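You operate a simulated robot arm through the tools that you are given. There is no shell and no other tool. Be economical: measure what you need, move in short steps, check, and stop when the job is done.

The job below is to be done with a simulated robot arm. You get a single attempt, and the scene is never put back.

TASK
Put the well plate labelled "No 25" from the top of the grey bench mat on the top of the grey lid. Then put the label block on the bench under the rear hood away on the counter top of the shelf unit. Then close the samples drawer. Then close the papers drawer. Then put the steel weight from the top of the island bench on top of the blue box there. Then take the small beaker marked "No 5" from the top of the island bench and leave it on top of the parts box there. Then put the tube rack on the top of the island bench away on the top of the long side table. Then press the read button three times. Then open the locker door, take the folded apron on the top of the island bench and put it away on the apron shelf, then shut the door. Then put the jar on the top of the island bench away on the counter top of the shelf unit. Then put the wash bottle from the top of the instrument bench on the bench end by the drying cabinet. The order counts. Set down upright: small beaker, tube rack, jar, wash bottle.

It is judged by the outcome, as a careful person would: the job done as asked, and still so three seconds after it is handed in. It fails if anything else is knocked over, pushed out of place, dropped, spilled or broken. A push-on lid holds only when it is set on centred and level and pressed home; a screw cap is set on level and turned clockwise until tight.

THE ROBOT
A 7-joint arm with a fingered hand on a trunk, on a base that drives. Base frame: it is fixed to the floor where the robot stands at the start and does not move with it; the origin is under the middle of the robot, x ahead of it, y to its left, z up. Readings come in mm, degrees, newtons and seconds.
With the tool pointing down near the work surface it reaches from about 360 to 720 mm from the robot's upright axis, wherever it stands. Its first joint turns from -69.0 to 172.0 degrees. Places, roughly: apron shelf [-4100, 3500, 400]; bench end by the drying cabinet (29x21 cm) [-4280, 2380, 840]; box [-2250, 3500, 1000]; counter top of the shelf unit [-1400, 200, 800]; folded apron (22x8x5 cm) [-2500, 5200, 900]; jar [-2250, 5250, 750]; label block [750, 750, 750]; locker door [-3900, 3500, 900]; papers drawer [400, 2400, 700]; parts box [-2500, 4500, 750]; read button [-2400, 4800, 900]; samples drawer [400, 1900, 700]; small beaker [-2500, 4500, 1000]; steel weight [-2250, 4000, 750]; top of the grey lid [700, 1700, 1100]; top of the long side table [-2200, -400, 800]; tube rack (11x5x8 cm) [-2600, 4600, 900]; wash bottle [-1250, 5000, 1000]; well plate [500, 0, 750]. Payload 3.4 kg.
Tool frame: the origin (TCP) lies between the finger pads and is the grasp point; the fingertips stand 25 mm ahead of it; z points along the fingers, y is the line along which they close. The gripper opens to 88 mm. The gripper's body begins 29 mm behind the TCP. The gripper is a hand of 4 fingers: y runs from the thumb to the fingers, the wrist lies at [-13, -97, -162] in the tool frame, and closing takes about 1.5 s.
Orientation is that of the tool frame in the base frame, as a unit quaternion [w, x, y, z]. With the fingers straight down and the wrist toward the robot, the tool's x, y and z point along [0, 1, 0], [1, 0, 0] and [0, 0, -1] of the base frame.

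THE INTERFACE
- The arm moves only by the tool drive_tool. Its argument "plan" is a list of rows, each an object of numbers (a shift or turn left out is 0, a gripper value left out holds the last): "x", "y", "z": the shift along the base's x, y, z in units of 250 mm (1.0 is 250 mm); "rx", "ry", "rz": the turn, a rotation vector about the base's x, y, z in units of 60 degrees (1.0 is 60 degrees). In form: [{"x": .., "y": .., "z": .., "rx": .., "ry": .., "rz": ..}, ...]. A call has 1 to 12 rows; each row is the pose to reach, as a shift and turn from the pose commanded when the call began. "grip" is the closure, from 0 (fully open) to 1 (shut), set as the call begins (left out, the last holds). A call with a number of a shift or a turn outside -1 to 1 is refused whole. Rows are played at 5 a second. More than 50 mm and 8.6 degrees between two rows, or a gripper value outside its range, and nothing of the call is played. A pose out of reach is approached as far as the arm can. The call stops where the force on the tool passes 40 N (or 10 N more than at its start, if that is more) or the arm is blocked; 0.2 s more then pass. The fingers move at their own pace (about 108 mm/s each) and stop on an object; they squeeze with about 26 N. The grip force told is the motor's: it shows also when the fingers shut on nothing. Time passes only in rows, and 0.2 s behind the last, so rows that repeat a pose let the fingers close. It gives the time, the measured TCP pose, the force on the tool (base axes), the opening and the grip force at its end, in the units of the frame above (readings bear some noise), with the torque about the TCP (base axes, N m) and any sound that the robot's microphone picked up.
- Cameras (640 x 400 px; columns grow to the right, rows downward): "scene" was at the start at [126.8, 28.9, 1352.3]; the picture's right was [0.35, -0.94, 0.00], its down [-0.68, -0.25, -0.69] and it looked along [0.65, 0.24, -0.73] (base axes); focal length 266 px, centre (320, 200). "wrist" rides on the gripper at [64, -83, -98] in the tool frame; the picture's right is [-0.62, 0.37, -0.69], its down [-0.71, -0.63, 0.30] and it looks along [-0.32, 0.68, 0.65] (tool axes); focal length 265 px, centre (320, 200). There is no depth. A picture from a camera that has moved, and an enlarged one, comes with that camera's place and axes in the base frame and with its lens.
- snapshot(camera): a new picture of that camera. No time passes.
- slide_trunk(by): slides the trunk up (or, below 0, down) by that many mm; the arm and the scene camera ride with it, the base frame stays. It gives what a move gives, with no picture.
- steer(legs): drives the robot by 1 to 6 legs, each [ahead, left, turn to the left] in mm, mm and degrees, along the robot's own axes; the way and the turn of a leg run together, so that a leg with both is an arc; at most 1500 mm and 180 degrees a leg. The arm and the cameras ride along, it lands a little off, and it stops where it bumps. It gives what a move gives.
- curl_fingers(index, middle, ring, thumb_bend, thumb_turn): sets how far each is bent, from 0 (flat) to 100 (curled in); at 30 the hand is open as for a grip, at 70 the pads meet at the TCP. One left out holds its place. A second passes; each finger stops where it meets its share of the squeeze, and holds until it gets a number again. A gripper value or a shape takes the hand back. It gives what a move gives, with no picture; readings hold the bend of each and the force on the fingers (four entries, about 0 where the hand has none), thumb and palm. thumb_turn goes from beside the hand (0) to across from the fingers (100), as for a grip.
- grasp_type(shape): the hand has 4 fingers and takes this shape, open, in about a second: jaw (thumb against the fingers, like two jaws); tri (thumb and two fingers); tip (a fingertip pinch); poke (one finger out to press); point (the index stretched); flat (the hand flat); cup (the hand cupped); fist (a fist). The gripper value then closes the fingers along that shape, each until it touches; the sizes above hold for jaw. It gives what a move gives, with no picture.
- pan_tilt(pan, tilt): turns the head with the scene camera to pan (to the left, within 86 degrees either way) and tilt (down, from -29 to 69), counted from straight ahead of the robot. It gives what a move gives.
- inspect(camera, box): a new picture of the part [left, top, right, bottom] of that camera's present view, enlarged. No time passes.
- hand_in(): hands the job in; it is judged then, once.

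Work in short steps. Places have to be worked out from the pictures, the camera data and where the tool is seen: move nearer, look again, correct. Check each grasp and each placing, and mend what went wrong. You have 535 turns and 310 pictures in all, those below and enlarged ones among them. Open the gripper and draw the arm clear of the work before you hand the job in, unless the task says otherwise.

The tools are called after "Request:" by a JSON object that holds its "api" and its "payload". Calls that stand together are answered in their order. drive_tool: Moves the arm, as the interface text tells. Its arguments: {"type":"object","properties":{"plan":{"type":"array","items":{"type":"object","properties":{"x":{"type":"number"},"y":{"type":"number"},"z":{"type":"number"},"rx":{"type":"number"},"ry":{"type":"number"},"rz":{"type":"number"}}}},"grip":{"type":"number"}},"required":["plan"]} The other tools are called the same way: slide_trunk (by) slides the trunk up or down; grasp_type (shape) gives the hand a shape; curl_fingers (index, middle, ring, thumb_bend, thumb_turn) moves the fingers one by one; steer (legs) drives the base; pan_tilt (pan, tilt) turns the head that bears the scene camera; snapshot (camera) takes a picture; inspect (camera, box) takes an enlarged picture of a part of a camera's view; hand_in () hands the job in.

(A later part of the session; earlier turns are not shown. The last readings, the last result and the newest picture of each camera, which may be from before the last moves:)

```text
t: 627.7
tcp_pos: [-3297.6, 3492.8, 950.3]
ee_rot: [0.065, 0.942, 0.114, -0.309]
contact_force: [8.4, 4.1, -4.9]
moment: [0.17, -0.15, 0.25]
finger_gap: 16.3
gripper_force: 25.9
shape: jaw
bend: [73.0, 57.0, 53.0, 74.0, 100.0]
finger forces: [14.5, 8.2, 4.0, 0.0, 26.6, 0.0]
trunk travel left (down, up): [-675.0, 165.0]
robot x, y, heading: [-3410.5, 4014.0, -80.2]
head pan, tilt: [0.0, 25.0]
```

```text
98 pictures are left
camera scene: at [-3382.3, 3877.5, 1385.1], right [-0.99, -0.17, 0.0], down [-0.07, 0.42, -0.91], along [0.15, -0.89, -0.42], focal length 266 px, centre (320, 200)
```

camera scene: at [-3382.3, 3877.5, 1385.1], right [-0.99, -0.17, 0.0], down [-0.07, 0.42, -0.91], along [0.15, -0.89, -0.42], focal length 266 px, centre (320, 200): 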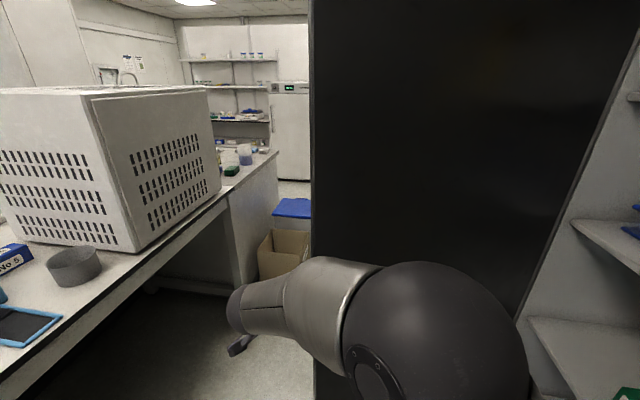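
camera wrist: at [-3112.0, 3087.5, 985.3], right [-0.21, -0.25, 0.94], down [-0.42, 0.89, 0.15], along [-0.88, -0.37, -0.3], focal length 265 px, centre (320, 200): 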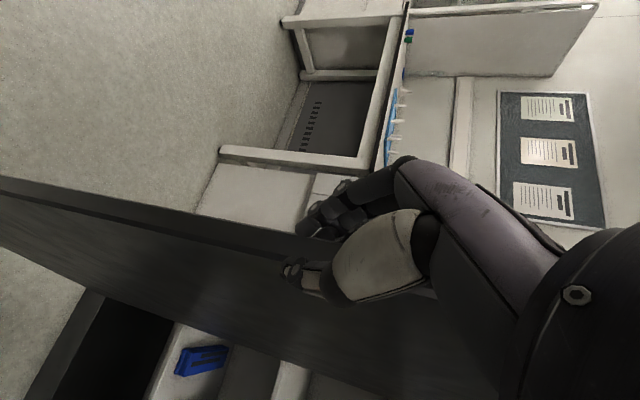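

The door is now ~63°. Release, move off its edge, level the tool, then drive round to its outer side.

Request:
{"api": "drive_tool", "payload": {"plan": [{}, {}, {}, {}, {}], "grip": 0.0}}

Request:
{"api": "steer", "payload": {"legs": [[-17, 90, 0], [0, 280, 0]]}}

Request:
{"api": "drive_tool", "payload": {"plan": [{"rx": 0.04, "ry": -0.116}, {"rx": 0.08, "ry": -0.232}, {"rx": 0.12, "ry": -0.348}, {"rx": 0.16, "ry": -0.464}, {"rx": 0.202, "ry": -0.578, "rz": 0.016}, {"rx": 0.202, "ry": -0.578, "rz": 0.016}], "grip": 1.0}}

Request:
{"api": "steer", "payload": {"legs": [[0, 0, -9.5], [1130, 0, 0], [0, -470, 0], [250, 0, 0]]}}

```text
t: 628.9
tcp_pos: [-3297.4, 3491.5, 949.5]
ee_rot: [0.065, 0.942, 0.115, -0.307]
contact_force: [0.9, -0.1, 0.4]
moment: [-0.02, 0.01, -0.01]
finger_gap: 87.8
gripper_force: 0.1
shape: jaw
bend: [30.0, 30.0, 30.0, 30.0, 98.0]
finger forces: [0.0, 0.0, 0.1, 0.1, 0.1, 0.1]
trunk travel left (down, up): [-675.0, 165.0]
robot x, y, heading: [-3412.6, 4011.4, -80.6]
head pan, tilt: [0.0, 25.0]
```

```text
t: 631.6
tcp_pos: [-2935.4, 3570.7, 949.9]
ee_rot: [0.065, 0.943, 0.116, -0.306]
contact_force: [-0.5, 0.0, -0.4]
moment: [-0.01, -0.01, -0.05]
finger_gap: 87.5
gripper_force: 0.1
shape: jaw
bend: [30.0, 30.0, 30.0, 30.0, 98.0]
finger forces: [0.0, 0.0, 0.0, 0.0, 0.0, 0.0]
trunk travel left (down, up): [-675.0, 165.0]
robot x, y, heading: [-3046.3, 4096.1, -80.3]
head pan, tilt: [0.0, 25.0]
```

```text
t: 633.0
tcp_pos: [-2935.2, 3570.2, 950.5]
ee_rot: [0.001, 0.992, 0.128, 0.001]
contact_force: [0.8, 0.1, -0.1]
moment: [0.0, 0.02, 0.0]
finger_gap: 0.0
gripper_force: 25.9
shape: jaw
bend: [70.0, 70.0, 70.0, 40.0, 100.0]
finger forces: [0.0, 0.0, 0.0, 0.0, 0.1, 0.0]
trunk travel left (down, up): [-675.0, 165.0]
robot x, y, heading: [-3048.0, 4096.2, -80.3]
head pan, tilt: [0.0, 25.0]
```

```text
t: 643.2
tcp_pos: [-3478.4, 2175.2, 950.3]
ee_rot: [0.0, 0.999, 0.046, 0.001]
contact_force: [0.8, 0.5, 0.4]
moment: [0.0, -0.01, 0.03]
finger_gap: 0.0
gripper_force: 26.3
shape: jaw
bend: [70.0, 70.0, 70.0, 40.0, 100.0]
finger forces: [0.0, 0.0, 0.0, 0.0, 0.0, 0.0]
trunk travel left (down, up): [-675.0, 165.0]
robot x, y, heading: [-3500.6, 2710.3, -90.0]
head pan, tilt: [0.0, 25.0]
```

Now on the outer side. Turn to face north and push the door toward closed.

Request:
{"api": "steer", "payload": {"legs": [[0, 0, 180], [350, 0, 0]]}}

Request:
{"api": "pan_tilt", "payload": {"pan": 10, "tilt": 25}}

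Request:
{"api": "snapshot", "payload": {"camera": "scene"}}

```text
t: 652.7
tcp_pos: [-3484.5, 3606.4, 949.6]
ee_rot: [-0.002, -0.024, 1.0, 0.0]
contact_force: [-0.4, 0.2, 0.2]
moment: [0.02, 0.0, -0.01]
finger_gap: 0.0
gripper_force: 26.0
shape: jaw
bend: [70.0, 70.0, 70.0, 40.0, 100.0]
finger forces: [0.0, 0.0, 0.0, 0.0, 0.0, 0.0]
trunk travel left (down, up): [-675.0, 165.0]
robot x, y, heading: [-3481.9, 3067.3, 87.7]
head pan, tilt: [0.0, 25.0]
```

```text
t: 653.5
tcp_pos: [-3484.6, 3605.6, 949.6]
ee_rot: [-0.002, -0.024, 1.0, 0.0]
contact_force: [0.1, -0.3, -0.3]
moment: [0.04, -0.02, -0.01]
finger_gap: 0.1
gripper_force: 26.2
shape: jaw
bend: [70.0, 70.0, 70.0, 40.0, 100.0]
finger forces: [0.1, 0.1, 0.0, 0.0, 0.1, 0.1]
trunk travel left (down, up): [-675.0, 165.0]
robot x, y, heading: [-3483.4, 3066.8, 87.4]
head pan, tilt: [10.0, 25.0]
```

```text
97 pictures are left
camera scene: at [-3493.7, 3212.2, 1385.0], right [0.99, 0.13, 0.0], down [0.06, -0.42, -0.91], along [-0.12, 0.9, -0.42], focal length 266 px, centre (320, 200)
```

scene: 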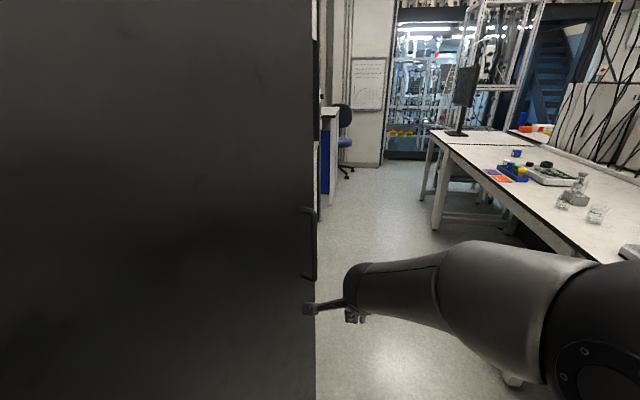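

Door is ~28° open. I move east/north and swing round clockwise so the hand meets the outer face and pushes it shut.

Request:
{"api": "steer", "payload": {"legs": [[0, -230, 0], [540, 0, 0], [0, 0, -130], [0, 0, -105]]}}

Request:
{"api": "steer", "payload": {"legs": [[0, 0, -15], [0, 0, -15]]}}

Request:
{"api": "pan_tilt", "payload": {"pan": 0, "tilt": 25}}

Request:
{"api": "snapshot", "payload": {"camera": "scene"}}

```text
t: 667.7
tcp_pos: [-3652.6, 3284.4, 950.4]
ee_rot: [0.001, 0.907, -0.421, 0.002]
contact_force: [-0.3, -0.1, -0.3]
moment: [-0.01, 0.02, 0.0]
finger_gap: 0.0
gripper_force: 25.3
shape: jaw
bend: [70.0, 70.0, 70.0, 40.0, 100.0]
finger forces: [0.0, 0.0, 0.0, 0.0, 0.0, 0.1]
trunk travel left (down, up): [-675.0, 165.0]
robot x, y, heading: [-3223.8, 3608.4, -145.1]
head pan, tilt: [10.0, 25.0]
```

```text
t: 669.9
tcp_pos: [-3758.9, 3544.1, 950.2]
ee_rot: [0.002, 0.766, -0.643, 0.0]
contact_force: [0.7, 0.0, -0.4]
moment: [0.0, 0.0, 0.02]
finger_gap: 0.0
gripper_force: 26.1
shape: jaw
bend: [70.0, 70.0, 70.0, 40.0, 100.0]
finger forces: [0.0, 0.0, 0.0, 0.0, 0.0, 0.1]
trunk travel left (down, up): [-675.0, 165.0]
robot x, y, heading: [-3226.3, 3608.2, -175.2]
head pan, tilt: [10.0, 25.0]
```

```text
t: 670.6
tcp_pos: [-3758.2, 3544.0, 950.4]
ee_rot: [0.002, 0.765, -0.644, 0.0]
contact_force: [-0.3, 0.5, 0.7]
moment: [0.02, -0.01, 0.01]
finger_gap: 0.0
gripper_force: 26.1
shape: jaw
bend: [70.0, 70.0, 70.0, 40.0, 100.0]
finger forces: [0.1, 0.1, 0.0, 0.1, 0.0, 0.0]
trunk travel left (down, up): [-675.0, 165.0]
robot x, y, heading: [-3226.5, 3605.6, -175.3]
head pan, tilt: [0.0, 25.0]
```

```text
96 pictures are left
camera scene: at [-3366.2, 3598.3, 1385.0], right [-0.08, 1.0, 0.0], down [0.42, 0.03, -0.91], along [-0.9, -0.07, -0.42], focal length 266 px, centre (320, 200)
```

scene: 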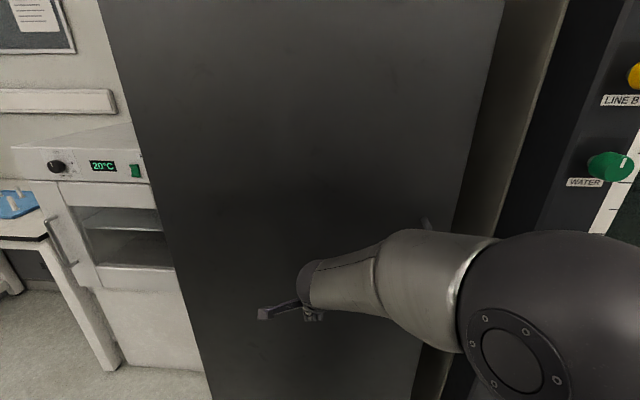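

Nearly closed. Strafe north 150 mm and press it shut with the arm.

Request:
{"api": "steer", "payload": {"legs": [[0, -110, -5]]}}

Request:
{"api": "drive_tool", "payload": {"plan": [{"x": -0.04}, {"x": -0.08}, {"x": -0.12}, {"x": -0.16}, {"x": -0.2}, {"x": -0.24}, {"x": -0.28}, {"x": -0.32}, {"x": -0.36}, {"x": -0.4}]}}

Request:
{"api": "snapshot", "payload": {"camera": "scene"}}

```text
t: 671.8
tcp_pos: [-3764.6, 3701.6, 950.9]
ee_rot: [0.002, 0.738, -0.675, 0.001]
contact_force: [-0.8, 0.1, -0.1]
moment: [0.02, -0.02, -0.01]
finger_gap: 0.0
gripper_force: 26.0
shape: jaw
bend: [70.0, 70.0, 70.0, 40.0, 100.0]
finger forces: [0.0, 0.0, 0.0, 0.0, 0.0, 0.0]
trunk travel left (down, up): [-675.0, 165.0]
robot x, y, heading: [-3233.7, 3721.7, 179.9]
head pan, tilt: [0.0, 25.0]
```

```text
t: 673.1
tcp_pos: [-3808.8, 3699.9, 949.0]
ee_rot: [-0.005, 0.739, -0.674, 0.004]
contact_force: [27.4, 1.6, 4.5]
moment: [-0.06, 1.54, -0.23]
finger_gap: 0.0
gripper_force: 25.9
shape: jaw
bend: [70.0, 70.0, 70.0, 40.0, 100.0]
finger forces: [0.1, 27.0, 0.1, 0.1, 0.0, 0.1]
trunk travel left (down, up): [-675.0, 165.0]
robot x, y, heading: [-3229.7, 3722.5, 180.2]
head pan, tilt: [0.0, 25.0]
stopped in row 6: the force on the tool passed its limit at 46 N (the readings are from after the stop); the commanded pose is now the measured one
```

```text
95 pictures are left
camera scene: at [-3361.2, 3723.6, 1386.1], right [0.0, 1.0, 0.0], down [0.42, 0.0, -0.91], along [-0.91, 0.0, -0.42], focal length 266 px, centre (320, 200)
```

scene: 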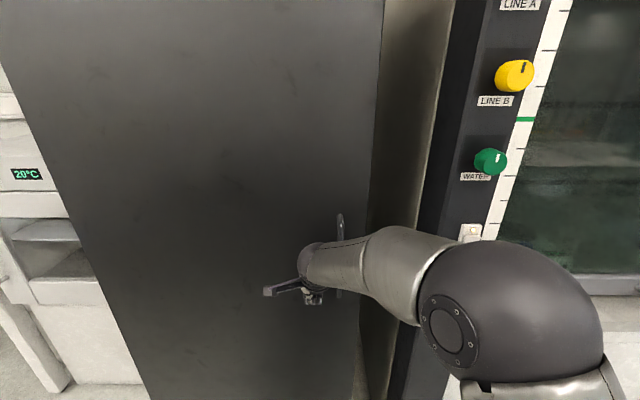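

The locker is shut. Next the jar (white lid, blue) at ≈(−2350,5267). Retract, raise the trunk, and drive there.

Request:
{"api": "drive_tool", "payload": {"plan": [{"x": 0.12}, {"x": 0.24}, {"x": 0.36}, {"x": 0.48}], "grip": 0.0}}

Request:
{"api": "slide_trunk", "payload": {"by": 165}}

Request:
{"api": "steer", "payload": {"legs": [[-130, 0, 0], [0, 0, 180], [0, 1490, 0], [110, 0, 0]]}}

Request:
{"api": "snapshot", "payload": {"camera": "wrist"}}

Request:
{"api": "pan_tilt", "payload": {"pan": 5, "tilt": 35}}

Request:
{"api": "snapshot", "payload": {"camera": "scene"}}

```text
t: 674.1
tcp_pos: [-3694.3, 3699.8, 947.5]
ee_rot: [-0.005, 0.739, -0.674, 0.003]
contact_force: [-0.3, -0.2, 0.1]
moment: [0.03, 0.01, -0.01]
finger_gap: 87.9
gripper_force: 0.0
shape: jaw
bend: [30.0, 30.0, 30.0, 30.0, 98.0]
finger forces: [0.0, 0.0, 0.0, 0.0, 0.1, 0.1]
trunk travel left (down, up): [-675.0, 165.0]
robot x, y, heading: [-3228.3, 3724.0, 179.6]
head pan, tilt: [0.0, 25.0]
```

```text
t: 676.0
tcp_pos: [-3695.8, 3701.2, 1110.9]
ee_rot: [-0.005, 0.738, -0.675, 0.005]
contact_force: [0.1, -0.3, -0.3]
moment: [0.02, 0.02, -0.01]
finger_gap: 87.5
gripper_force: 0.1
shape: jaw
bend: [30.0, 30.0, 30.0, 30.0, 98.0]
finger forces: [0.0, 0.0, 0.1, 0.0, 0.0, 0.1]
trunk travel left (down, up): [-840.0, 0.0]
robot x, y, heading: [-3230.3, 3718.9, 179.9]
head pan, tilt: [0.0, 25.0]
```

```text
t: 692.4
tcp_pos: [-2539.2, 5249.0, 1110.1]
ee_rot: [-0.005, 0.664, 0.748, -0.006]
contact_force: [0.9, 0.1, 0.1]
moment: [0.01, 0.02, -0.03]
finger_gap: 87.5
gripper_force: 0.0
shape: jaw
bend: [30.0, 30.0, 30.0, 30.0, 98.0]
finger forces: [0.1, 0.1, 0.0, 0.0, 0.1, 0.0]
trunk travel left (down, up): [-840.0, 0.0]
robot x, y, heading: [-3005.1, 5213.5, 1.4]
head pan, tilt: [0.0, 25.0]
```

```text
94 pictures are left
camera wrist: at [-2629.8, 5305.1, 1209.1], right [0.45, -0.57, 0.69], down [-0.55, -0.78, -0.3], along [0.71, -0.24, -0.66], focal length 265 px, centre (320, 200)
```

wrist: 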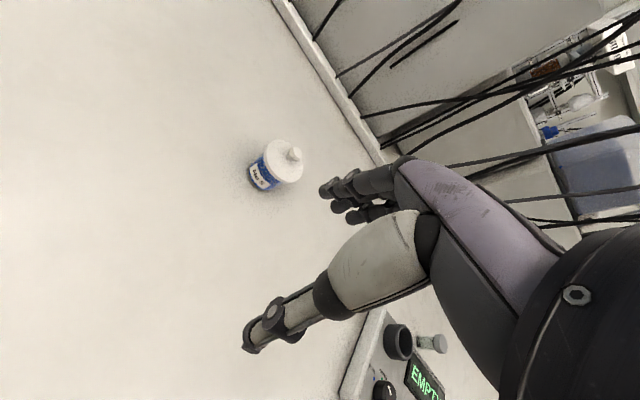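

```text
t: 693.1
tcp_pos: [-2539.4, 5249.8, 1109.9]
ee_rot: [-0.004, 0.663, 0.748, -0.005]
contact_force: [0.0, 0.6, -0.9]
moment: [0.0, 0.02, 0.04]
finger_gap: 87.5
gripper_force: 0.1
shape: jaw
bend: [30.0, 30.0, 30.0, 30.0, 98.0]
finger forces: [0.0, 0.0, 0.0, 0.0, 0.0, 0.0]
trunk travel left (down, up): [-840.0, 0.0]
robot x, y, heading: [-3004.0, 5214.3, 1.5]
head pan, tilt: [5.0, 35.0]
```

```text
93 pictures are left
camera scene: at [-2864.1, 5227.8, 1534.2], right [0.11, -0.99, 0.0], down [-0.57, -0.07, -0.82], along [0.81, 0.09, -0.57], focal length 266 px, centre (320, 200)
```

scene: 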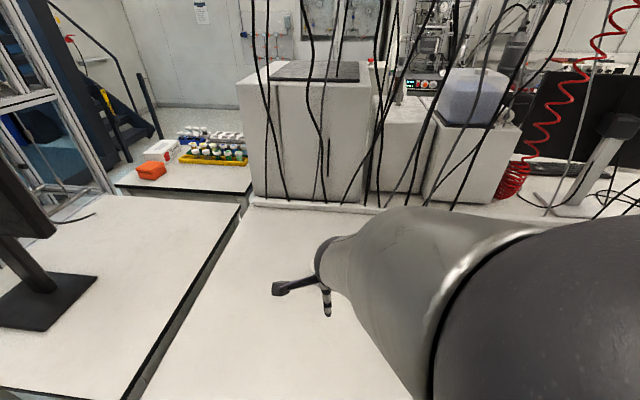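

Jar at ≈(−2345,5272). Move the base 85 mm ahead and look closer.

Request:
{"api": "steer", "payload": {"legs": [[85, 20, 0]]}}

Request:
{"api": "drive_tool", "payload": {"plan": [{"x": 0.1, "y": -0.02, "z": -0.1}, {"x": 0.2, "y": -0.04, "z": -0.22}, {"x": 0.24, "y": -0.06, "z": -0.36}, {"x": 0.24, "y": -0.06, "z": -0.4}, {"x": 0.24, "y": -0.06, "z": -0.4}]}}

Request:
{"api": "snapshot", "payload": {"camera": "wrist"}}

```text
t: 694.2
tcp_pos: [-2454.5, 5272.2, 1110.4]
ee_rot: [-0.005, 0.663, 0.748, -0.005]
contact_force: [-0.5, 0.0, -0.6]
moment: [0.0, 0.03, 0.03]
finger_gap: 87.6
gripper_force: 0.0
shape: jaw
bend: [30.0, 30.0, 30.0, 30.0, 98.0]
finger forces: [0.0, 0.0, 0.1, 0.1, 0.0, 0.1]
trunk travel left (down, up): [-840.0, 0.0]
robot x, y, heading: [-2916.7, 5237.2, 1.6]
head pan, tilt: [5.0, 35.0]
```

```text
t: 695.4
tcp_pos: [-2386.1, 5249.2, 1021.9]
ee_rot: [-0.023, 0.68, 0.733, 0.019]
contact_force: [-0.1, 0.3, -0.1]
moment: [0.0, -0.02, -0.02]
finger_gap: 87.9
gripper_force: 0.2
shape: jaw
bend: [30.0, 30.0, 30.0, 30.0, 98.0]
finger forces: [0.0, 0.1, 0.1, 0.1, 0.0, 0.0]
trunk travel left (down, up): [-840.0, 0.0]
robot x, y, heading: [-2921.2, 5240.0, 1.7]
head pan, tilt: [5.0, 35.0]
```

```text
92 pictures are left
camera wrist: at [-2473.6, 5301.6, 1123.6], right [0.42, -0.63, 0.65], down [-0.58, -0.74, -0.35], along [0.7, -0.23, -0.67], focal length 265 px, centre (320, 200)
```

wrist: 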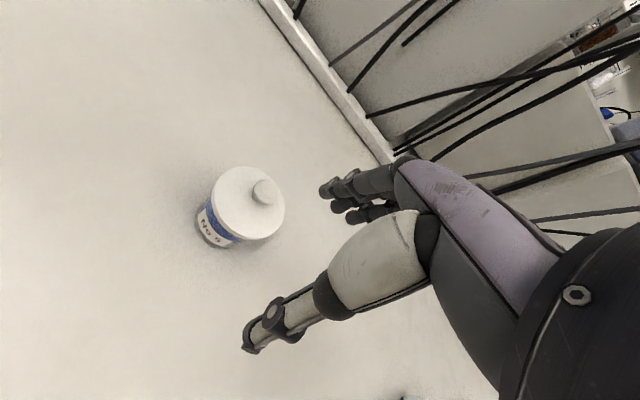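

Jar centre ≈(−2336,5285), lid ≈65 mm. Level, centre above it, lower to z≈970.

Request:
{"api": "drive_tool", "payload": {"plan": [{"x": 0.1, "y": 0.07, "rx": -0.03}, {"x": 0.2, "y": 0.144, "rx": -0.056, "ry": -0.008}, {"x": 0.2, "y": 0.144, "rx": -0.056, "ry": -0.008, "z": -0.1}, {"x": 0.2, "y": 0.144, "rx": -0.056, "ry": -0.008, "z": -0.2}, {"x": 0.2, "y": 0.144, "rx": -0.056, "ry": -0.008, "z": -0.2}]}}

Request:
{"api": "snapshot", "payload": {"camera": "wrist"}}

```text
t: 696.6
tcp_pos: [-2342.9, 5292.7, 960.3]
ee_rot: [0.018, 0.664, 0.747, -0.024]
contact_force: [-0.4, 0.1, -1.0]
moment: [0.0, -0.03, -0.04]
finger_gap: 87.9
gripper_force: 0.1
shape: jaw
bend: [30.0, 30.0, 30.0, 30.0, 97.0]
finger forces: [0.1, 0.0, 0.1, 0.1, 0.0, 0.0]
out of reach, approached as far as the arm can: row 1
trunk travel left (down, up): [-840.0, 0.0]
robot x, y, heading: [-2913.9, 5236.4, 1.5]
head pan, tilt: [5.0, 35.0]
```

```text
91 pictures are left
camera wrist: at [-2434.5, 5354.3, 1054.5], right [0.44, -0.53, 0.72], down [-0.54, -0.8, -0.25], along [0.71, -0.28, -0.64], focal length 265 px, centre (320, 200)
```

wrist: 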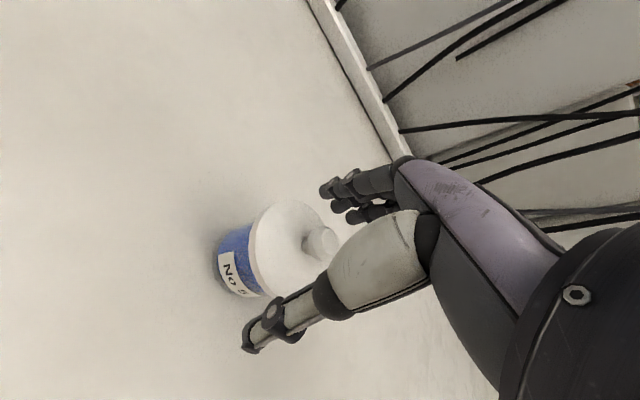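

Lid spans z≈900–925 with the knob at ≈946. I centre, level, and lower to z≈918, then close and test-lift slightly.

Request:
{"api": "drive_tool", "payload": {"plan": [{"x": 0.032, "y": -0.024, "rx": 0.03}, {"x": 0.034, "y": -0.024, "rx": 0.055}, {"x": 0.034, "y": -0.024, "rx": 0.055, "z": -0.1}, {"x": 0.034, "y": -0.024, "rx": 0.055, "z": -0.168}, {"x": 0.034, "y": -0.024, "rx": 0.055, "z": -0.168}]}}

Request:
{"api": "inspect", "payload": {"camera": "wrist", "box": [160, 140, 420, 380]}}

```text
t: 697.8
tcp_pos: [-2334.7, 5287.5, 919.1]
ee_rot: [-0.001, 0.664, 0.748, -0.002]
contact_force: [2.3, 0.2, 5.3]
moment: [0.09, -0.22, 0.02]
finger_gap: 88.1
gripper_force: 0.1
shape: jaw
bend: [28.0, 30.0, 30.0, 30.0, 97.0]
finger forces: [4.7, 0.1, 0.0, 0.0, 0.0, 0.0]
trunk travel left (down, up): [-840.0, 0.0]
robot x, y, heading: [-2917.7, 5239.7, 1.8]
head pan, tilt: [5.0, 35.0]
```

```text
1.67 times, centred on (290, 260) of wrist
camera zoom: at [-2426.5, 5342.5, 1016.6], right [0.44, -0.57, 0.69], down [-0.54, -0.79, -0.3], along [0.72, -0.24, -0.66], focal length 442 px, centre (370, 100)
```

zoom: 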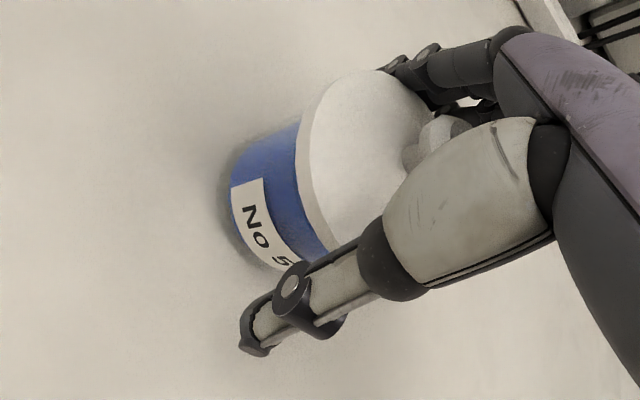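

The index finger touches the lid rim; the lid is wider than the jaw allows comfortably. Raise, open wider, shift a little, and retry.

Request:
{"api": "drive_tool", "payload": {"plan": [{"z": 0.08}, {"z": 0.18}, {"z": 0.18}]}}

Request:
{"api": "curl_fingers", "payload": {"index": 17, "middle": 17, "ring": 17, "thumb_bend": 17}}

Request:
{"api": "drive_tool", "payload": {"plan": [{"x": 0.02, "y": 0.004}, {"x": 0.02, "y": 0.004, "z": -0.1}, {"x": 0.02, "y": 0.004, "z": -0.188}, {"x": 0.02, "y": 0.004, "z": -0.188}]}}

Request:
{"api": "inspect", "payload": {"camera": "wrist", "box": [160, 140, 420, 380]}}

```text
t: 698.6
tcp_pos: [-2335.8, 5287.7, 962.5]
ee_rot: [-0.003, 0.664, 0.748, -0.003]
contact_force: [0.1, -0.3, -0.3]
moment: [0.02, 0.03, -0.02]
finger_gap: 88.0
gripper_force: 0.0
shape: jaw
bend: [30.0, 30.0, 30.0, 30.0, 97.0]
finger forces: [0.0, 0.0, 0.0, 0.0, 0.0, 0.0]
trunk travel left (down, up): [-840.0, 0.0]
robot x, y, heading: [-2920.4, 5236.5, 1.7]
head pan, tilt: [5.0, 35.0]
```

```text
t: 699.6
tcp_pos: [-2336.2, 5287.4, 961.9]
ee_rot: [0.0, 0.664, 0.748, -0.003]
contact_force: [0.0, -0.6, 0.3]
moment: [0.0, 0.01, -0.03]
finger_gap: 108.5
gripper_force: 0.1
shape: fingers
bend: [17.0, 17.0, 17.0, 17.0, 97.0]
finger forces: [0.0, 0.0, 0.0, 0.0, 0.0, 0.0]
trunk travel left (down, up): [-840.0, 0.0]
robot x, y, heading: [-2921.8, 5236.7, 1.8]
head pan, tilt: [5.0, 35.0]
```

```text
t: 700.6
tcp_pos: [-2331.4, 5288.9, 916.7]
ee_rot: [-0.001, 0.664, 0.748, -0.002]
contact_force: [0.5, -0.3, 0.2]
moment: [-0.02, 0.01, 0.01]
finger_gap: 108.6
gripper_force: 0.1
shape: fingers
bend: [17.0, 17.0, 17.0, 17.0, 97.0]
finger forces: [0.0, 0.0, 0.0, 0.0, 0.1, 0.0]
trunk travel left (down, up): [-840.0, 0.0]
robot x, y, heading: [-2917.5, 5237.4, 1.6]
head pan, tilt: [5.0, 35.0]
```

```text
1.67 times, centred on (290, 260) of wrist
camera zoom: at [-2422.4, 5344.2, 1014.6], right [0.44, -0.57, 0.69], down [-0.54, -0.79, -0.3], along [0.71, -0.24, -0.66], focal length 442 px, centre (370, 100)
```

zoom: 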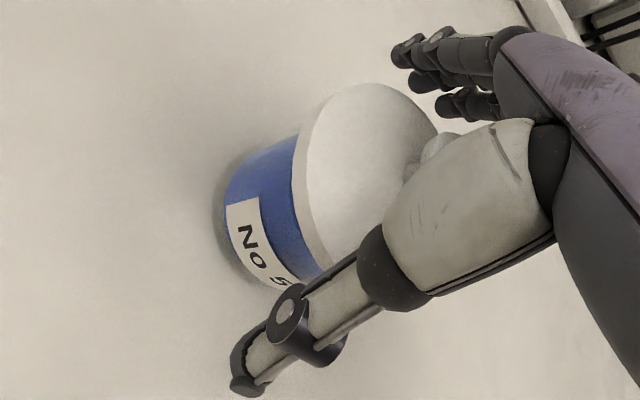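

Clear now. Lower a little more (watching for knob contact), then close.

Request:
{"api": "drive_tool", "payload": {"plan": [{"z": -0.015}, {"z": -0.03}, {"z": -0.045}]}}

Request:
{"api": "drive_tool", "payload": {"plan": [{}, {}, {}, {}, {}, {}, {}, {}], "grip": 0.9}}

Request:
{"api": "inspect", "payload": {"camera": "wrist", "box": [160, 140, 420, 380]}}

```text
t: 701.4
tcp_pos: [-2330.7, 5288.5, 904.7]
ee_rot: [0.0, 0.664, 0.748, -0.003]
contact_force: [0.1, -0.3, 0.8]
moment: [0.01, 0.02, 0.02]
finger_gap: 108.6
gripper_force: 0.1
shape: fingers
bend: [17.0, 17.0, 17.0, 17.0, 97.0]
finger forces: [0.0, 0.0, 0.1, 0.0, 0.1, 0.0]
trunk travel left (down, up): [-840.0, 0.0]
robot x, y, heading: [-2915.2, 5238.8, 1.4]
head pan, tilt: [5.0, 35.0]
```

```text
t: 703.2
tcp_pos: [-2330.5, 5289.6, 905.6]
ee_rot: [0.0, 0.664, 0.748, -0.004]
contact_force: [0.8, 0.3, 0.9]
moment: [-0.09, -0.08, 0.07]
finger_gap: 50.8
gripper_force: 25.7
shape: jaw
bend: [75.0, 39.0, 40.0, 67.0, 100.0]
finger forces: [19.0, 9.5, 3.3, 0.1, 30.5, 0.0]
trunk travel left (down, up): [-840.0, 0.0]
robot x, y, heading: [-2918.7, 5234.8, 1.5]
head pan, tilt: [5.0, 35.0]
heard: snap
```

```text
1.67 times, centred on (290, 260) of wrist
camera zoom: at [-2421.8, 5344.5, 1002.5], right [0.44, -0.57, 0.69], down [-0.54, -0.79, -0.3], along [0.71, -0.24, -0.66], focal length 442 px, centre (370, 100)
```

zoom: 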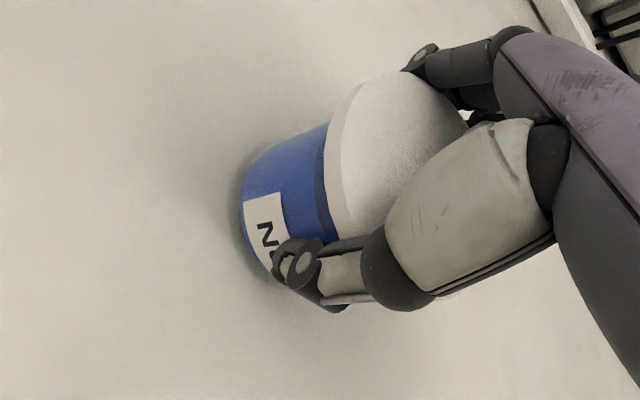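

A "snap" – the lid seems to have lifted. Open the fingers gently and look.

Request:
{"api": "curl_fingers", "payload": {"index": 17, "middle": 17, "ring": 17, "thumb_bend": 17}}

Request:
{"api": "drive_tool", "payload": {"plan": [{"z": 0.06}, {"z": 0.15}, {"z": 0.28}, {"z": 0.4}, {"z": 0.4}]}}

Request:
{"api": "inspect", "payload": {"camera": "wrist", "box": [160, 140, 420, 380]}}

```text
t: 704.2
tcp_pos: [-2330.8, 5288.3, 905.3]
ee_rot: [-0.001, 0.664, 0.748, -0.003]
contact_force: [0.1, 0.5, -0.1]
moment: [-0.01, 0.0, 0.01]
finger_gap: 108.2
gripper_force: 0.1
shape: fingers
bend: [17.0, 17.0, 17.0, 17.0, 100.0]
finger forces: [0.0, 0.0, 0.1, 0.0, 0.0, 0.0]
trunk travel left (down, up): [-840.0, 0.0]
robot x, y, heading: [-2918.0, 5238.3, 1.4]
head pan, tilt: [5.0, 35.0]
heard: snap
```

```text
t: 705.4
tcp_pos: [-2329.1, 5287.9, 1004.7]
ee_rot: [-0.001, 0.663, 0.749, -0.003]
contact_force: [-0.4, -0.3, 0.4]
moment: [0.0, -0.02, 0.01]
finger_gap: 108.3
gripper_force: 0.0
shape: fingers
bend: [17.0, 17.0, 17.0, 17.0, 100.0]
finger forces: [0.0, 0.0, 0.1, 0.0, 0.0, 0.0]
trunk travel left (down, up): [-840.0, 0.0]
robot x, y, heading: [-2914.5, 5236.2, 1.4]
head pan, tilt: [5.0, 35.0]
```

```text
1.67 times, centred on (290, 260) of wrist
camera zoom: at [-2420.3, 5343.2, 1101.5], right [0.44, -0.57, 0.69], down [-0.54, -0.79, -0.3], along [0.71, -0.24, -0.66], focal length 442 px, centre (370, 100)
```

zoom: 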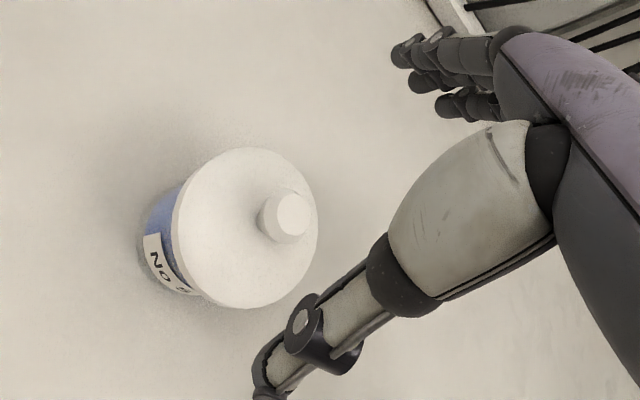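

Request:
{"api": "inspect", "payload": {"camera": "wrist", "box": [225, 205, 305, 285]}}

Request:
{"api": "pan_tilt", "payload": {"pan": 20, "tilt": 40}}

Request:
{"api": "inspect", "payload": {"camera": "scene", "box": [200, 120, 480, 320]}}

```text
5.00 times, centred on (265, 245) of wrist
camera zoom: at [-2420.3, 5343.2, 1101.5], right [0.44, -0.57, 0.69], down [-0.54, -0.79, -0.3], along [0.71, -0.24, -0.66], focal length 1327 px, centre (595, -25)
```

zoom: 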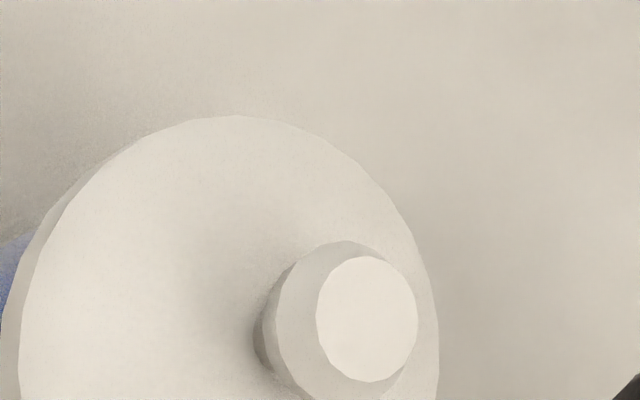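

```text
t: 706.1
tcp_pos: [-2328.9, 5287.4, 1003.3]
ee_rot: [-0.002, 0.664, 0.748, -0.003]
contact_force: [0.2, 0.2, -0.6]
moment: [-0.04, 0.0, 0.0]
finger_gap: 108.0
gripper_force: 0.1
shape: fingers
bend: [17.0, 17.0, 17.0, 17.0, 100.0]
finger forces: [0.0, 0.1, 0.1, 0.1, 0.1, 0.1]
trunk travel left (down, up): [-840.0, 0.0]
robot x, y, heading: [-2914.4, 5238.3, 1.5]
head pan, tilt: [20.0, 40.0]
```

```text
2.00 times, centred on (340, 220) of scene
camera zoom: at [-2787.3, 5271.0, 1526.7], right [0.37, -0.93, 0.0], down [-0.6, -0.24, -0.77], along [0.71, 0.28, -0.64], focal length 531 px, centre (280, 160)
```

zoom: 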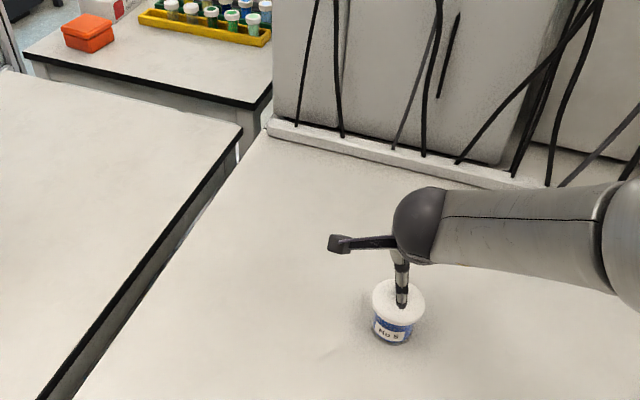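

Request:
{"api": "inspect", "payload": {"camera": "scene", "box": [360, 240, 430, 310]}}

```text
5.71 times, centred on (395, 275) of scene
camera zoom: at [-2787.3, 5271.0, 1526.7], right [0.37, -0.93, 0.0], down [-0.6, -0.24, -0.77], along [0.71, 0.28, -0.64], focal length 1517 px, centre (-109, -229)
```

zoom: 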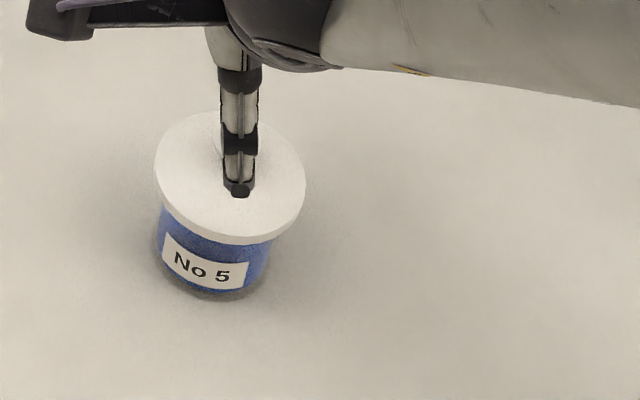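

The lid looks seated, but I'll press it home to be sure: close the hand above the knob and push down gently.

Request:
{"api": "drive_tool", "payload": {"plan": [{"z": 0.04, "x": -0.016}, {"z": 0.04, "x": -0.016}, {"z": 0.04, "x": -0.016}, {"z": 0.04, "x": -0.016}, {"z": 0.04, "x": -0.016}, {"z": 0.04, "x": -0.016}, {"z": 0.04, "x": -0.016}], "grip": 1.0}}

Request:
{"api": "inspect", "payload": {"camera": "wrist", "box": [180, 150, 400, 350]}}

```text
t: 707.8
tcp_pos: [-2334.5, 5287.0, 1014.1]
ee_rot: [-0.001, 0.664, 0.748, -0.003]
contact_force: [-1.3, 0.6, -0.1]
moment: [-0.04, 0.0, 0.0]
finger_gap: 0.1
gripper_force: 25.9
shape: jaw
bend: [70.0, 70.0, 70.0, 37.0, 100.0]
finger forces: [0.1, 0.0, 0.0, 0.0, 0.0, 0.0]
trunk travel left (down, up): [-840.0, 0.0]
robot x, y, heading: [-2918.0, 5234.3, 1.4]
head pan, tilt: [20.0, 40.0]
```

```text
2.00 times, centred on (290, 250) of wrist
camera zoom: at [-2424.9, 5343.2, 1111.6], right [0.44, -0.57, 0.69], down [-0.54, -0.79, -0.3], along [0.71, -0.24, -0.66], focal length 531 px, centre (380, 100)
```

zoom: 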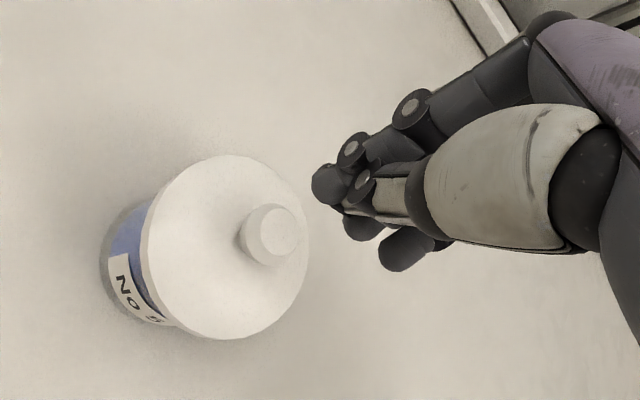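

Align over the knob and press down slowly.

Request:
{"api": "drive_tool", "payload": {"plan": [{"x": 0.011, "y": -0.016}, {"x": 0.011, "y": -0.016, "z": -0.08}, {"x": 0.011, "y": -0.016, "z": -0.13}, {"x": 0.011, "y": -0.016, "z": -0.16}, {"x": 0.011, "y": -0.016, "z": -0.18}, {"x": 0.011, "y": -0.016, "z": -0.2}, {"x": 0.011, "y": -0.016, "z": -0.22}, {"x": 0.011, "y": -0.016, "z": -0.24}]}}

Request:
{"api": "inspect", "payload": {"camera": "wrist", "box": [180, 150, 400, 350]}}

```text
t: 709.3
tcp_pos: [-2326.7, 5284.4, 970.2]
ee_rot: [0.004, 0.665, 0.746, 0.005]
contact_force: [2.3, -1.0, 9.1]
moment: [-0.04, -0.01, 0.03]
finger_gap: 0.0
gripper_force: 25.9
shape: jaw
bend: [70.0, 70.0, 70.0, 38.0, 100.0]
finger forces: [0.0, 15.2, 0.0, 0.0, 0.1, 0.0]
trunk travel left (down, up): [-840.0, 0.0]
robot x, y, heading: [-2920.9, 5232.7, 1.5]
head pan, tilt: [20.0, 40.0]
stopped in row 7: the force on the tool passed its limit at 44 N (the readings are from after the stop); the commanded pose is now the measured one
```

```text
2.00 times, centred on (290, 250) of wrist
camera zoom: at [-2419.2, 5339.6, 1066.7], right [0.43, -0.57, 0.7], down [-0.54, -0.78, -0.31], along [0.72, -0.24, -0.65], focal length 531 px, centre (380, 100)
```

zoom: 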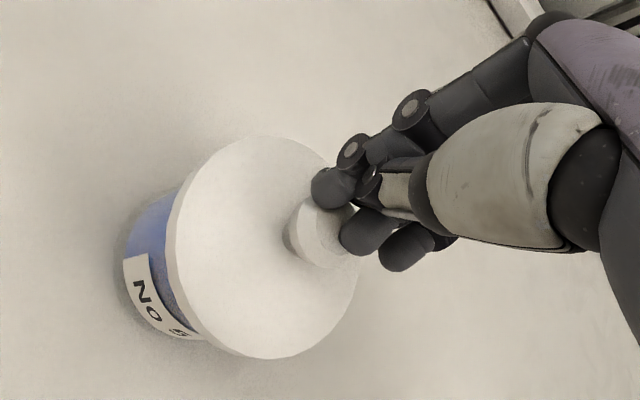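

Request:
{"api": "inspect", "payload": {"camera": "wrist", "box": [230, 220, 330, 330]}}

Request:
{"api": "inspect", "payload": {"camera": "scene", "box": [360, 240, 430, 310]}}

```text
3.64 times, centred on (280, 275) of wrist
camera zoom: at [-2419.2, 5339.6, 1066.7], right [0.43, -0.57, 0.7], down [-0.54, -0.78, -0.31], along [0.72, -0.24, -0.65], focal length 965 px, centre (466, -73)
```

zoom: 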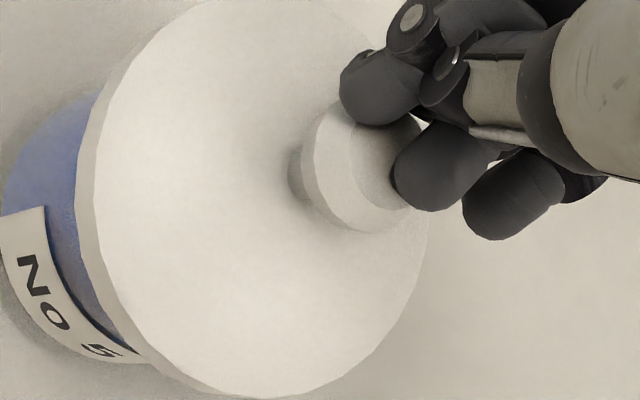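

```text
5.71 times, centred on (395, 275) of scene
camera zoom: at [-2787.9, 5270.9, 1526.4], right [0.37, -0.93, 0.0], down [-0.6, -0.24, -0.77], along [0.71, 0.28, -0.64], focal length 1517 px, centre (-109, -229)
```

zoom: 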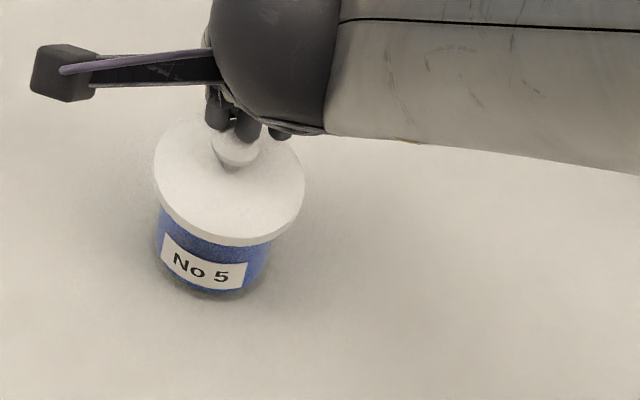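

The lid looks level and seated. I test it by gripping the knob and lifting slightly.

Request:
{"api": "drive_tool", "payload": {"plan": [{"z": 0.06, "x": -0.02}, {"z": 0.12, "x": -0.02}, {"z": 0.12, "x": -0.02}]}}

Request:
{"api": "drive_tool", "payload": {"plan": [{}, {}, {}, {}], "grip": 0.4}}

Request:
{"api": "drive_tool", "payload": {"plan": [{"z": -0.08}, {"z": -0.16}, {"z": -0.19}, {"z": -0.19}]}}

Request:
{"api": "inspect", "payload": {"camera": "wrist", "box": [180, 150, 400, 350]}}

```text
t: 710.1
tcp_pos: [-2333.1, 5283.3, 998.9]
ee_rot: [0.003, 0.664, 0.747, 0.003]
contact_force: [1.6, -0.3, -0.6]
moment: [-0.01, 0.0, 0.02]
finger_gap: 0.0
gripper_force: 26.2
shape: jaw
bend: [70.0, 70.0, 70.0, 38.0, 100.0]
finger forces: [0.0, 0.1, 0.0, 0.1, 0.1, 0.0]
trunk travel left (down, up): [-840.0, 0.0]
robot x, y, heading: [-2919.7, 5239.1, 1.5]
head pan, tilt: [20.0, 40.0]
```

```text
t: 711.1
tcp_pos: [-2332.9, 5283.6, 998.9]
ee_rot: [0.002, 0.664, 0.747, 0.004]
contact_force: [0.4, -0.4, 0.9]
moment: [0.01, -0.01, -0.01]
finger_gap: 52.8
gripper_force: 0.0
shape: jaw
bend: [29.0, 41.0, 37.0, 65.0, 100.0]
finger forces: [0.0, 0.1, 0.0, 0.0, 0.1, 0.0]
trunk travel left (down, up): [-840.0, 0.0]
robot x, y, heading: [-2919.0, 5236.4, 1.6]
head pan, tilt: [20.0, 40.0]
```

```text
t: 712.1
tcp_pos: [-2332.0, 5284.9, 950.8]
ee_rot: [0.003, 0.664, 0.747, 0.003]
contact_force: [0.1, -1.7, -0.6]
moment: [0.01, 0.02, 0.0]
finger_gap: 52.5
gripper_force: 0.0
shape: jaw
bend: [29.0, 41.0, 37.0, 65.0, 100.0]
finger forces: [0.1, 0.0, 0.0, 0.0, 0.1, 0.1]
trunk travel left (down, up): [-840.0, 0.0]
robot x, y, heading: [-2918.0, 5234.0, 1.6]
head pan, tilt: [20.0, 40.0]
```

```text
2.00 times, centred on (290, 250) of wrist
camera zoom: at [-2424.8, 5340.5, 1048.3], right [0.43, -0.57, 0.7], down [-0.54, -0.78, -0.31], along [0.72, -0.24, -0.65], focal length 531 px, centre (380, 100)
```

zoom: 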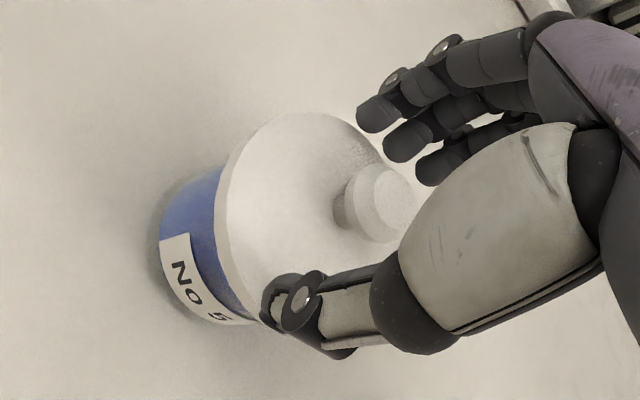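

Knob is between the fingers. Close and lift 12 mm.

Request:
{"api": "drive_tool", "payload": {"plan": [{}, {}, {}, {}, {}, {}, {}, {}], "grip": 1.0}}

Request:
{"api": "drive_tool", "payload": {"plan": [{"z": 0.02}, {"z": 0.05}, {"z": 0.08}, {"z": 0.08}]}}

Request:
{"api": "inspect", "payload": {"camera": "wrist", "box": [180, 150, 400, 350]}}

Request:
{"api": "inspect", "payload": {"camera": "scene", "box": [350, 230, 430, 310]}}

```text
t: 713.9
tcp_pos: [-2333.3, 5285.3, 950.8]
ee_rot: [0.003, 0.665, 0.747, 0.004]
contact_force: [0.0, 1.2, 2.9]
moment: [-0.05, -0.05, 0.02]
finger_gap: 10.9
gripper_force: 26.2
shape: jaw
bend: [73.0, 57.0, 70.0, 76.0, 100.0]
finger forces: [11.6, 13.8, 1.8, 0.0, 24.4, 0.0]
trunk travel left (down, up): [-840.0, 0.0]
robot x, y, heading: [-2919.0, 5236.3, 1.6]
head pan, tilt: [20.0, 40.0]
heard: snap
```

```text
t: 714.9
tcp_pos: [-2332.2, 5287.3, 970.4]
ee_rot: [0.003, 0.665, 0.747, 0.003]
contact_force: [-0.6, 0.1, 0.4]
moment: [0.01, -0.02, 0.0]
finger_gap: 11.1
gripper_force: 26.7
shape: jaw
bend: [73.0, 57.0, 70.0, 76.0, 100.0]
finger forces: [12.1, 12.3, 2.2, 0.0, 23.2, 0.0]
trunk travel left (down, up): [-840.0, 0.0]
robot x, y, heading: [-2915.6, 5233.6, 1.7]
head pan, tilt: [20.0, 40.0]
```

```text
2.00 times, centred on (290, 250) of wrist
camera zoom: at [-2424.2, 5340.7, 1067.9], right [0.43, -0.57, 0.7], down [-0.54, -0.78, -0.31], along [0.72, -0.24, -0.65], focal length 531 px, centre (380, 100)
```

zoom: 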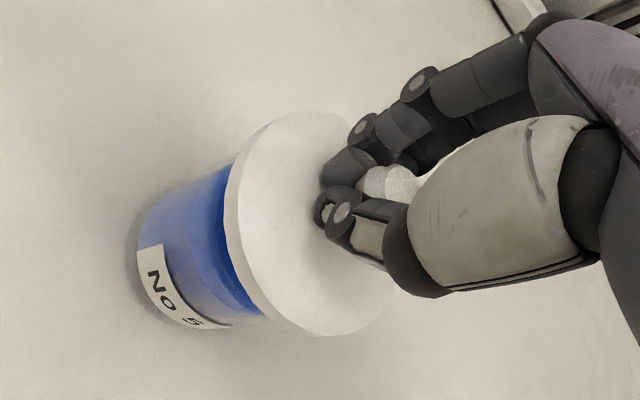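

```text
5.00 times, centred on (390, 270) of scene
camera zoom: at [-2787.2, 5271.1, 1526.6], right [0.37, -0.93, 0.0], down [-0.6, -0.24, -0.77], along [0.71, 0.28, -0.64], focal length 1327 px, centre (-30, -150)
```

zoom: 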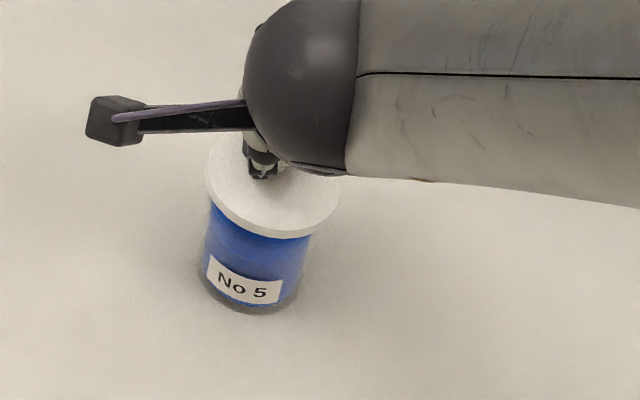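

The lid came off with my pinch (body still on the bench). I set it back straight and press it home.

Request:
{"api": "drive_tool", "payload": {"plan": [{"z": -0.03, "x": -0.004, "y": -0.006}, {"z": -0.05, "x": -0.004, "y": -0.006}, {"z": -0.07, "x": -0.004, "y": -0.006}, {"z": -0.08, "x": -0.004, "y": -0.006}, {"z": -0.09, "x": -0.004, "y": -0.006}, {"z": -0.1, "x": -0.004, "y": -0.006}, {"z": -0.11, "x": -0.004, "y": -0.006}]}}

Request:
{"api": "inspect", "payload": {"camera": "wrist", "box": [180, 150, 400, 350]}}

```text
t: 716.5
tcp_pos: [-2331.1, 5284.1, 953.9]
ee_rot: [0.009, 0.665, 0.746, 0.012]
contact_force: [-5.0, 0.0, 19.6]
moment: [-0.06, 0.06, -0.01]
finger_gap: 12.0
gripper_force: 26.3
shape: jaw
bend: [73.0, 57.0, 71.0, 77.0, 100.0]
finger forces: [15.9, 18.9, 0.8, 0.1, 36.6, 0.0]
trunk travel left (down, up): [-840.0, 0.0]
robot x, y, heading: [-2916.5, 5235.8, 1.5]
head pan, tilt: [20.0, 40.0]
stopped in row 7: the force on the tool passed its limit at 42 N (the readings are from after the stop); the commanded pose is now the measured one
```

```text
2.00 times, centred on (290, 250) of wrist
camera zoom: at [-2424.5, 5338.9, 1048.6], right [0.42, -0.58, 0.7], down [-0.53, -0.78, -0.32], along [0.73, -0.24, -0.64], focal length 531 px, centre (380, 100)
```

zoom: 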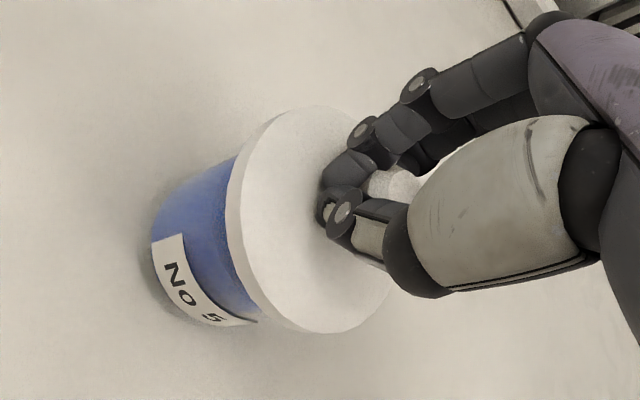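

Not snapped home yet. Open gently so the lid can self-centre, then inspect.

Request:
{"api": "drive_tool", "payload": {"plan": [{"z": 0.008}, {"z": 0.008}, {"z": 0.008}, {"z": 0.008}], "grip": 0.4}}

Request:
{"api": "drive_tool", "payload": {"plan": [{"z": 0.1}, {"z": 0.22}, {"z": 0.22}, {"z": 0.22}]}}

Request:
{"api": "inspect", "payload": {"camera": "wrist", "box": [180, 150, 400, 350]}}

Request:
{"api": "inspect", "payload": {"camera": "scene", "box": [350, 230, 430, 310]}}

```text
t: 717.5
tcp_pos: [-2331.1, 5282.8, 952.6]
ee_rot: [0.007, 0.665, 0.746, 0.008]
contact_force: [-0.4, 0.3, 11.7]
moment: [-0.05, -0.43, 0.03]
finger_gap: 52.2
gripper_force: 0.0
shape: jaw
bend: [29.0, 39.0, 37.0, 65.0, 100.0]
finger forces: [0.0, 11.4, 0.1, 0.0, 0.0, 0.0]
trunk travel left (down, up): [-840.0, 0.0]
robot x, y, heading: [-2917.3, 5238.7, 1.6]
head pan, tilt: [20.0, 40.0]
```

```text
t: 718.5
tcp_pos: [-2329.1, 5284.8, 1006.9]
ee_rot: [0.005, 0.665, 0.746, 0.008]
contact_force: [-0.5, 0.0, 0.3]
moment: [-0.04, 0.02, 0.01]
finger_gap: 52.3
gripper_force: 0.0
shape: jaw
bend: [29.0, 40.0, 37.0, 65.0, 100.0]
finger forces: [0.0, 0.0, 0.0, 0.0, 0.0, 0.1]
trunk travel left (down, up): [-840.0, 0.0]
robot x, y, heading: [-2920.1, 5236.5, 1.5]
head pan, tilt: [20.0, 40.0]
```

```text
2.00 times, centred on (290, 250) of wrist
camera zoom: at [-2422.4, 5339.1, 1102.3], right [0.42, -0.58, 0.7], down [-0.54, -0.78, -0.32], along [0.73, -0.24, -0.64], focal length 531 px, centre (380, 100)
```

zoom: 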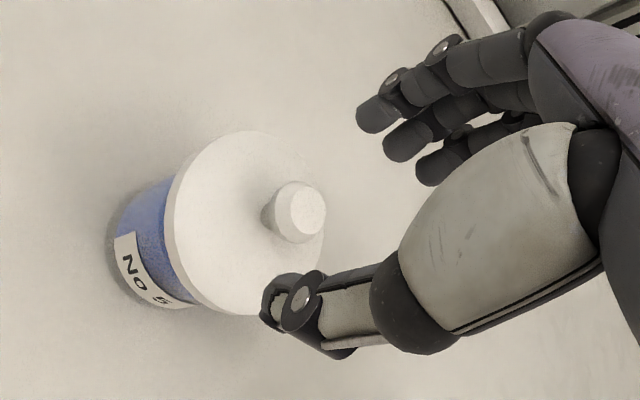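

```text
5.00 times, centred on (390, 270) of scene
camera zoom: at [-2787.6, 5270.9, 1526.7], right [0.37, -0.93, 0.0], down [-0.6, -0.24, -0.77], along [0.71, 0.28, -0.64], focal length 1327 px, centre (-30, -150)
```

zoom: 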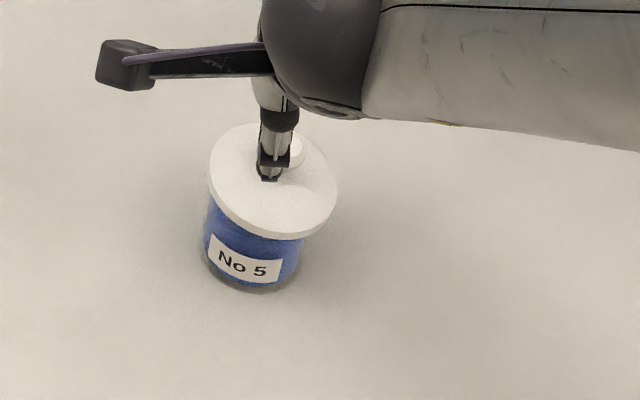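

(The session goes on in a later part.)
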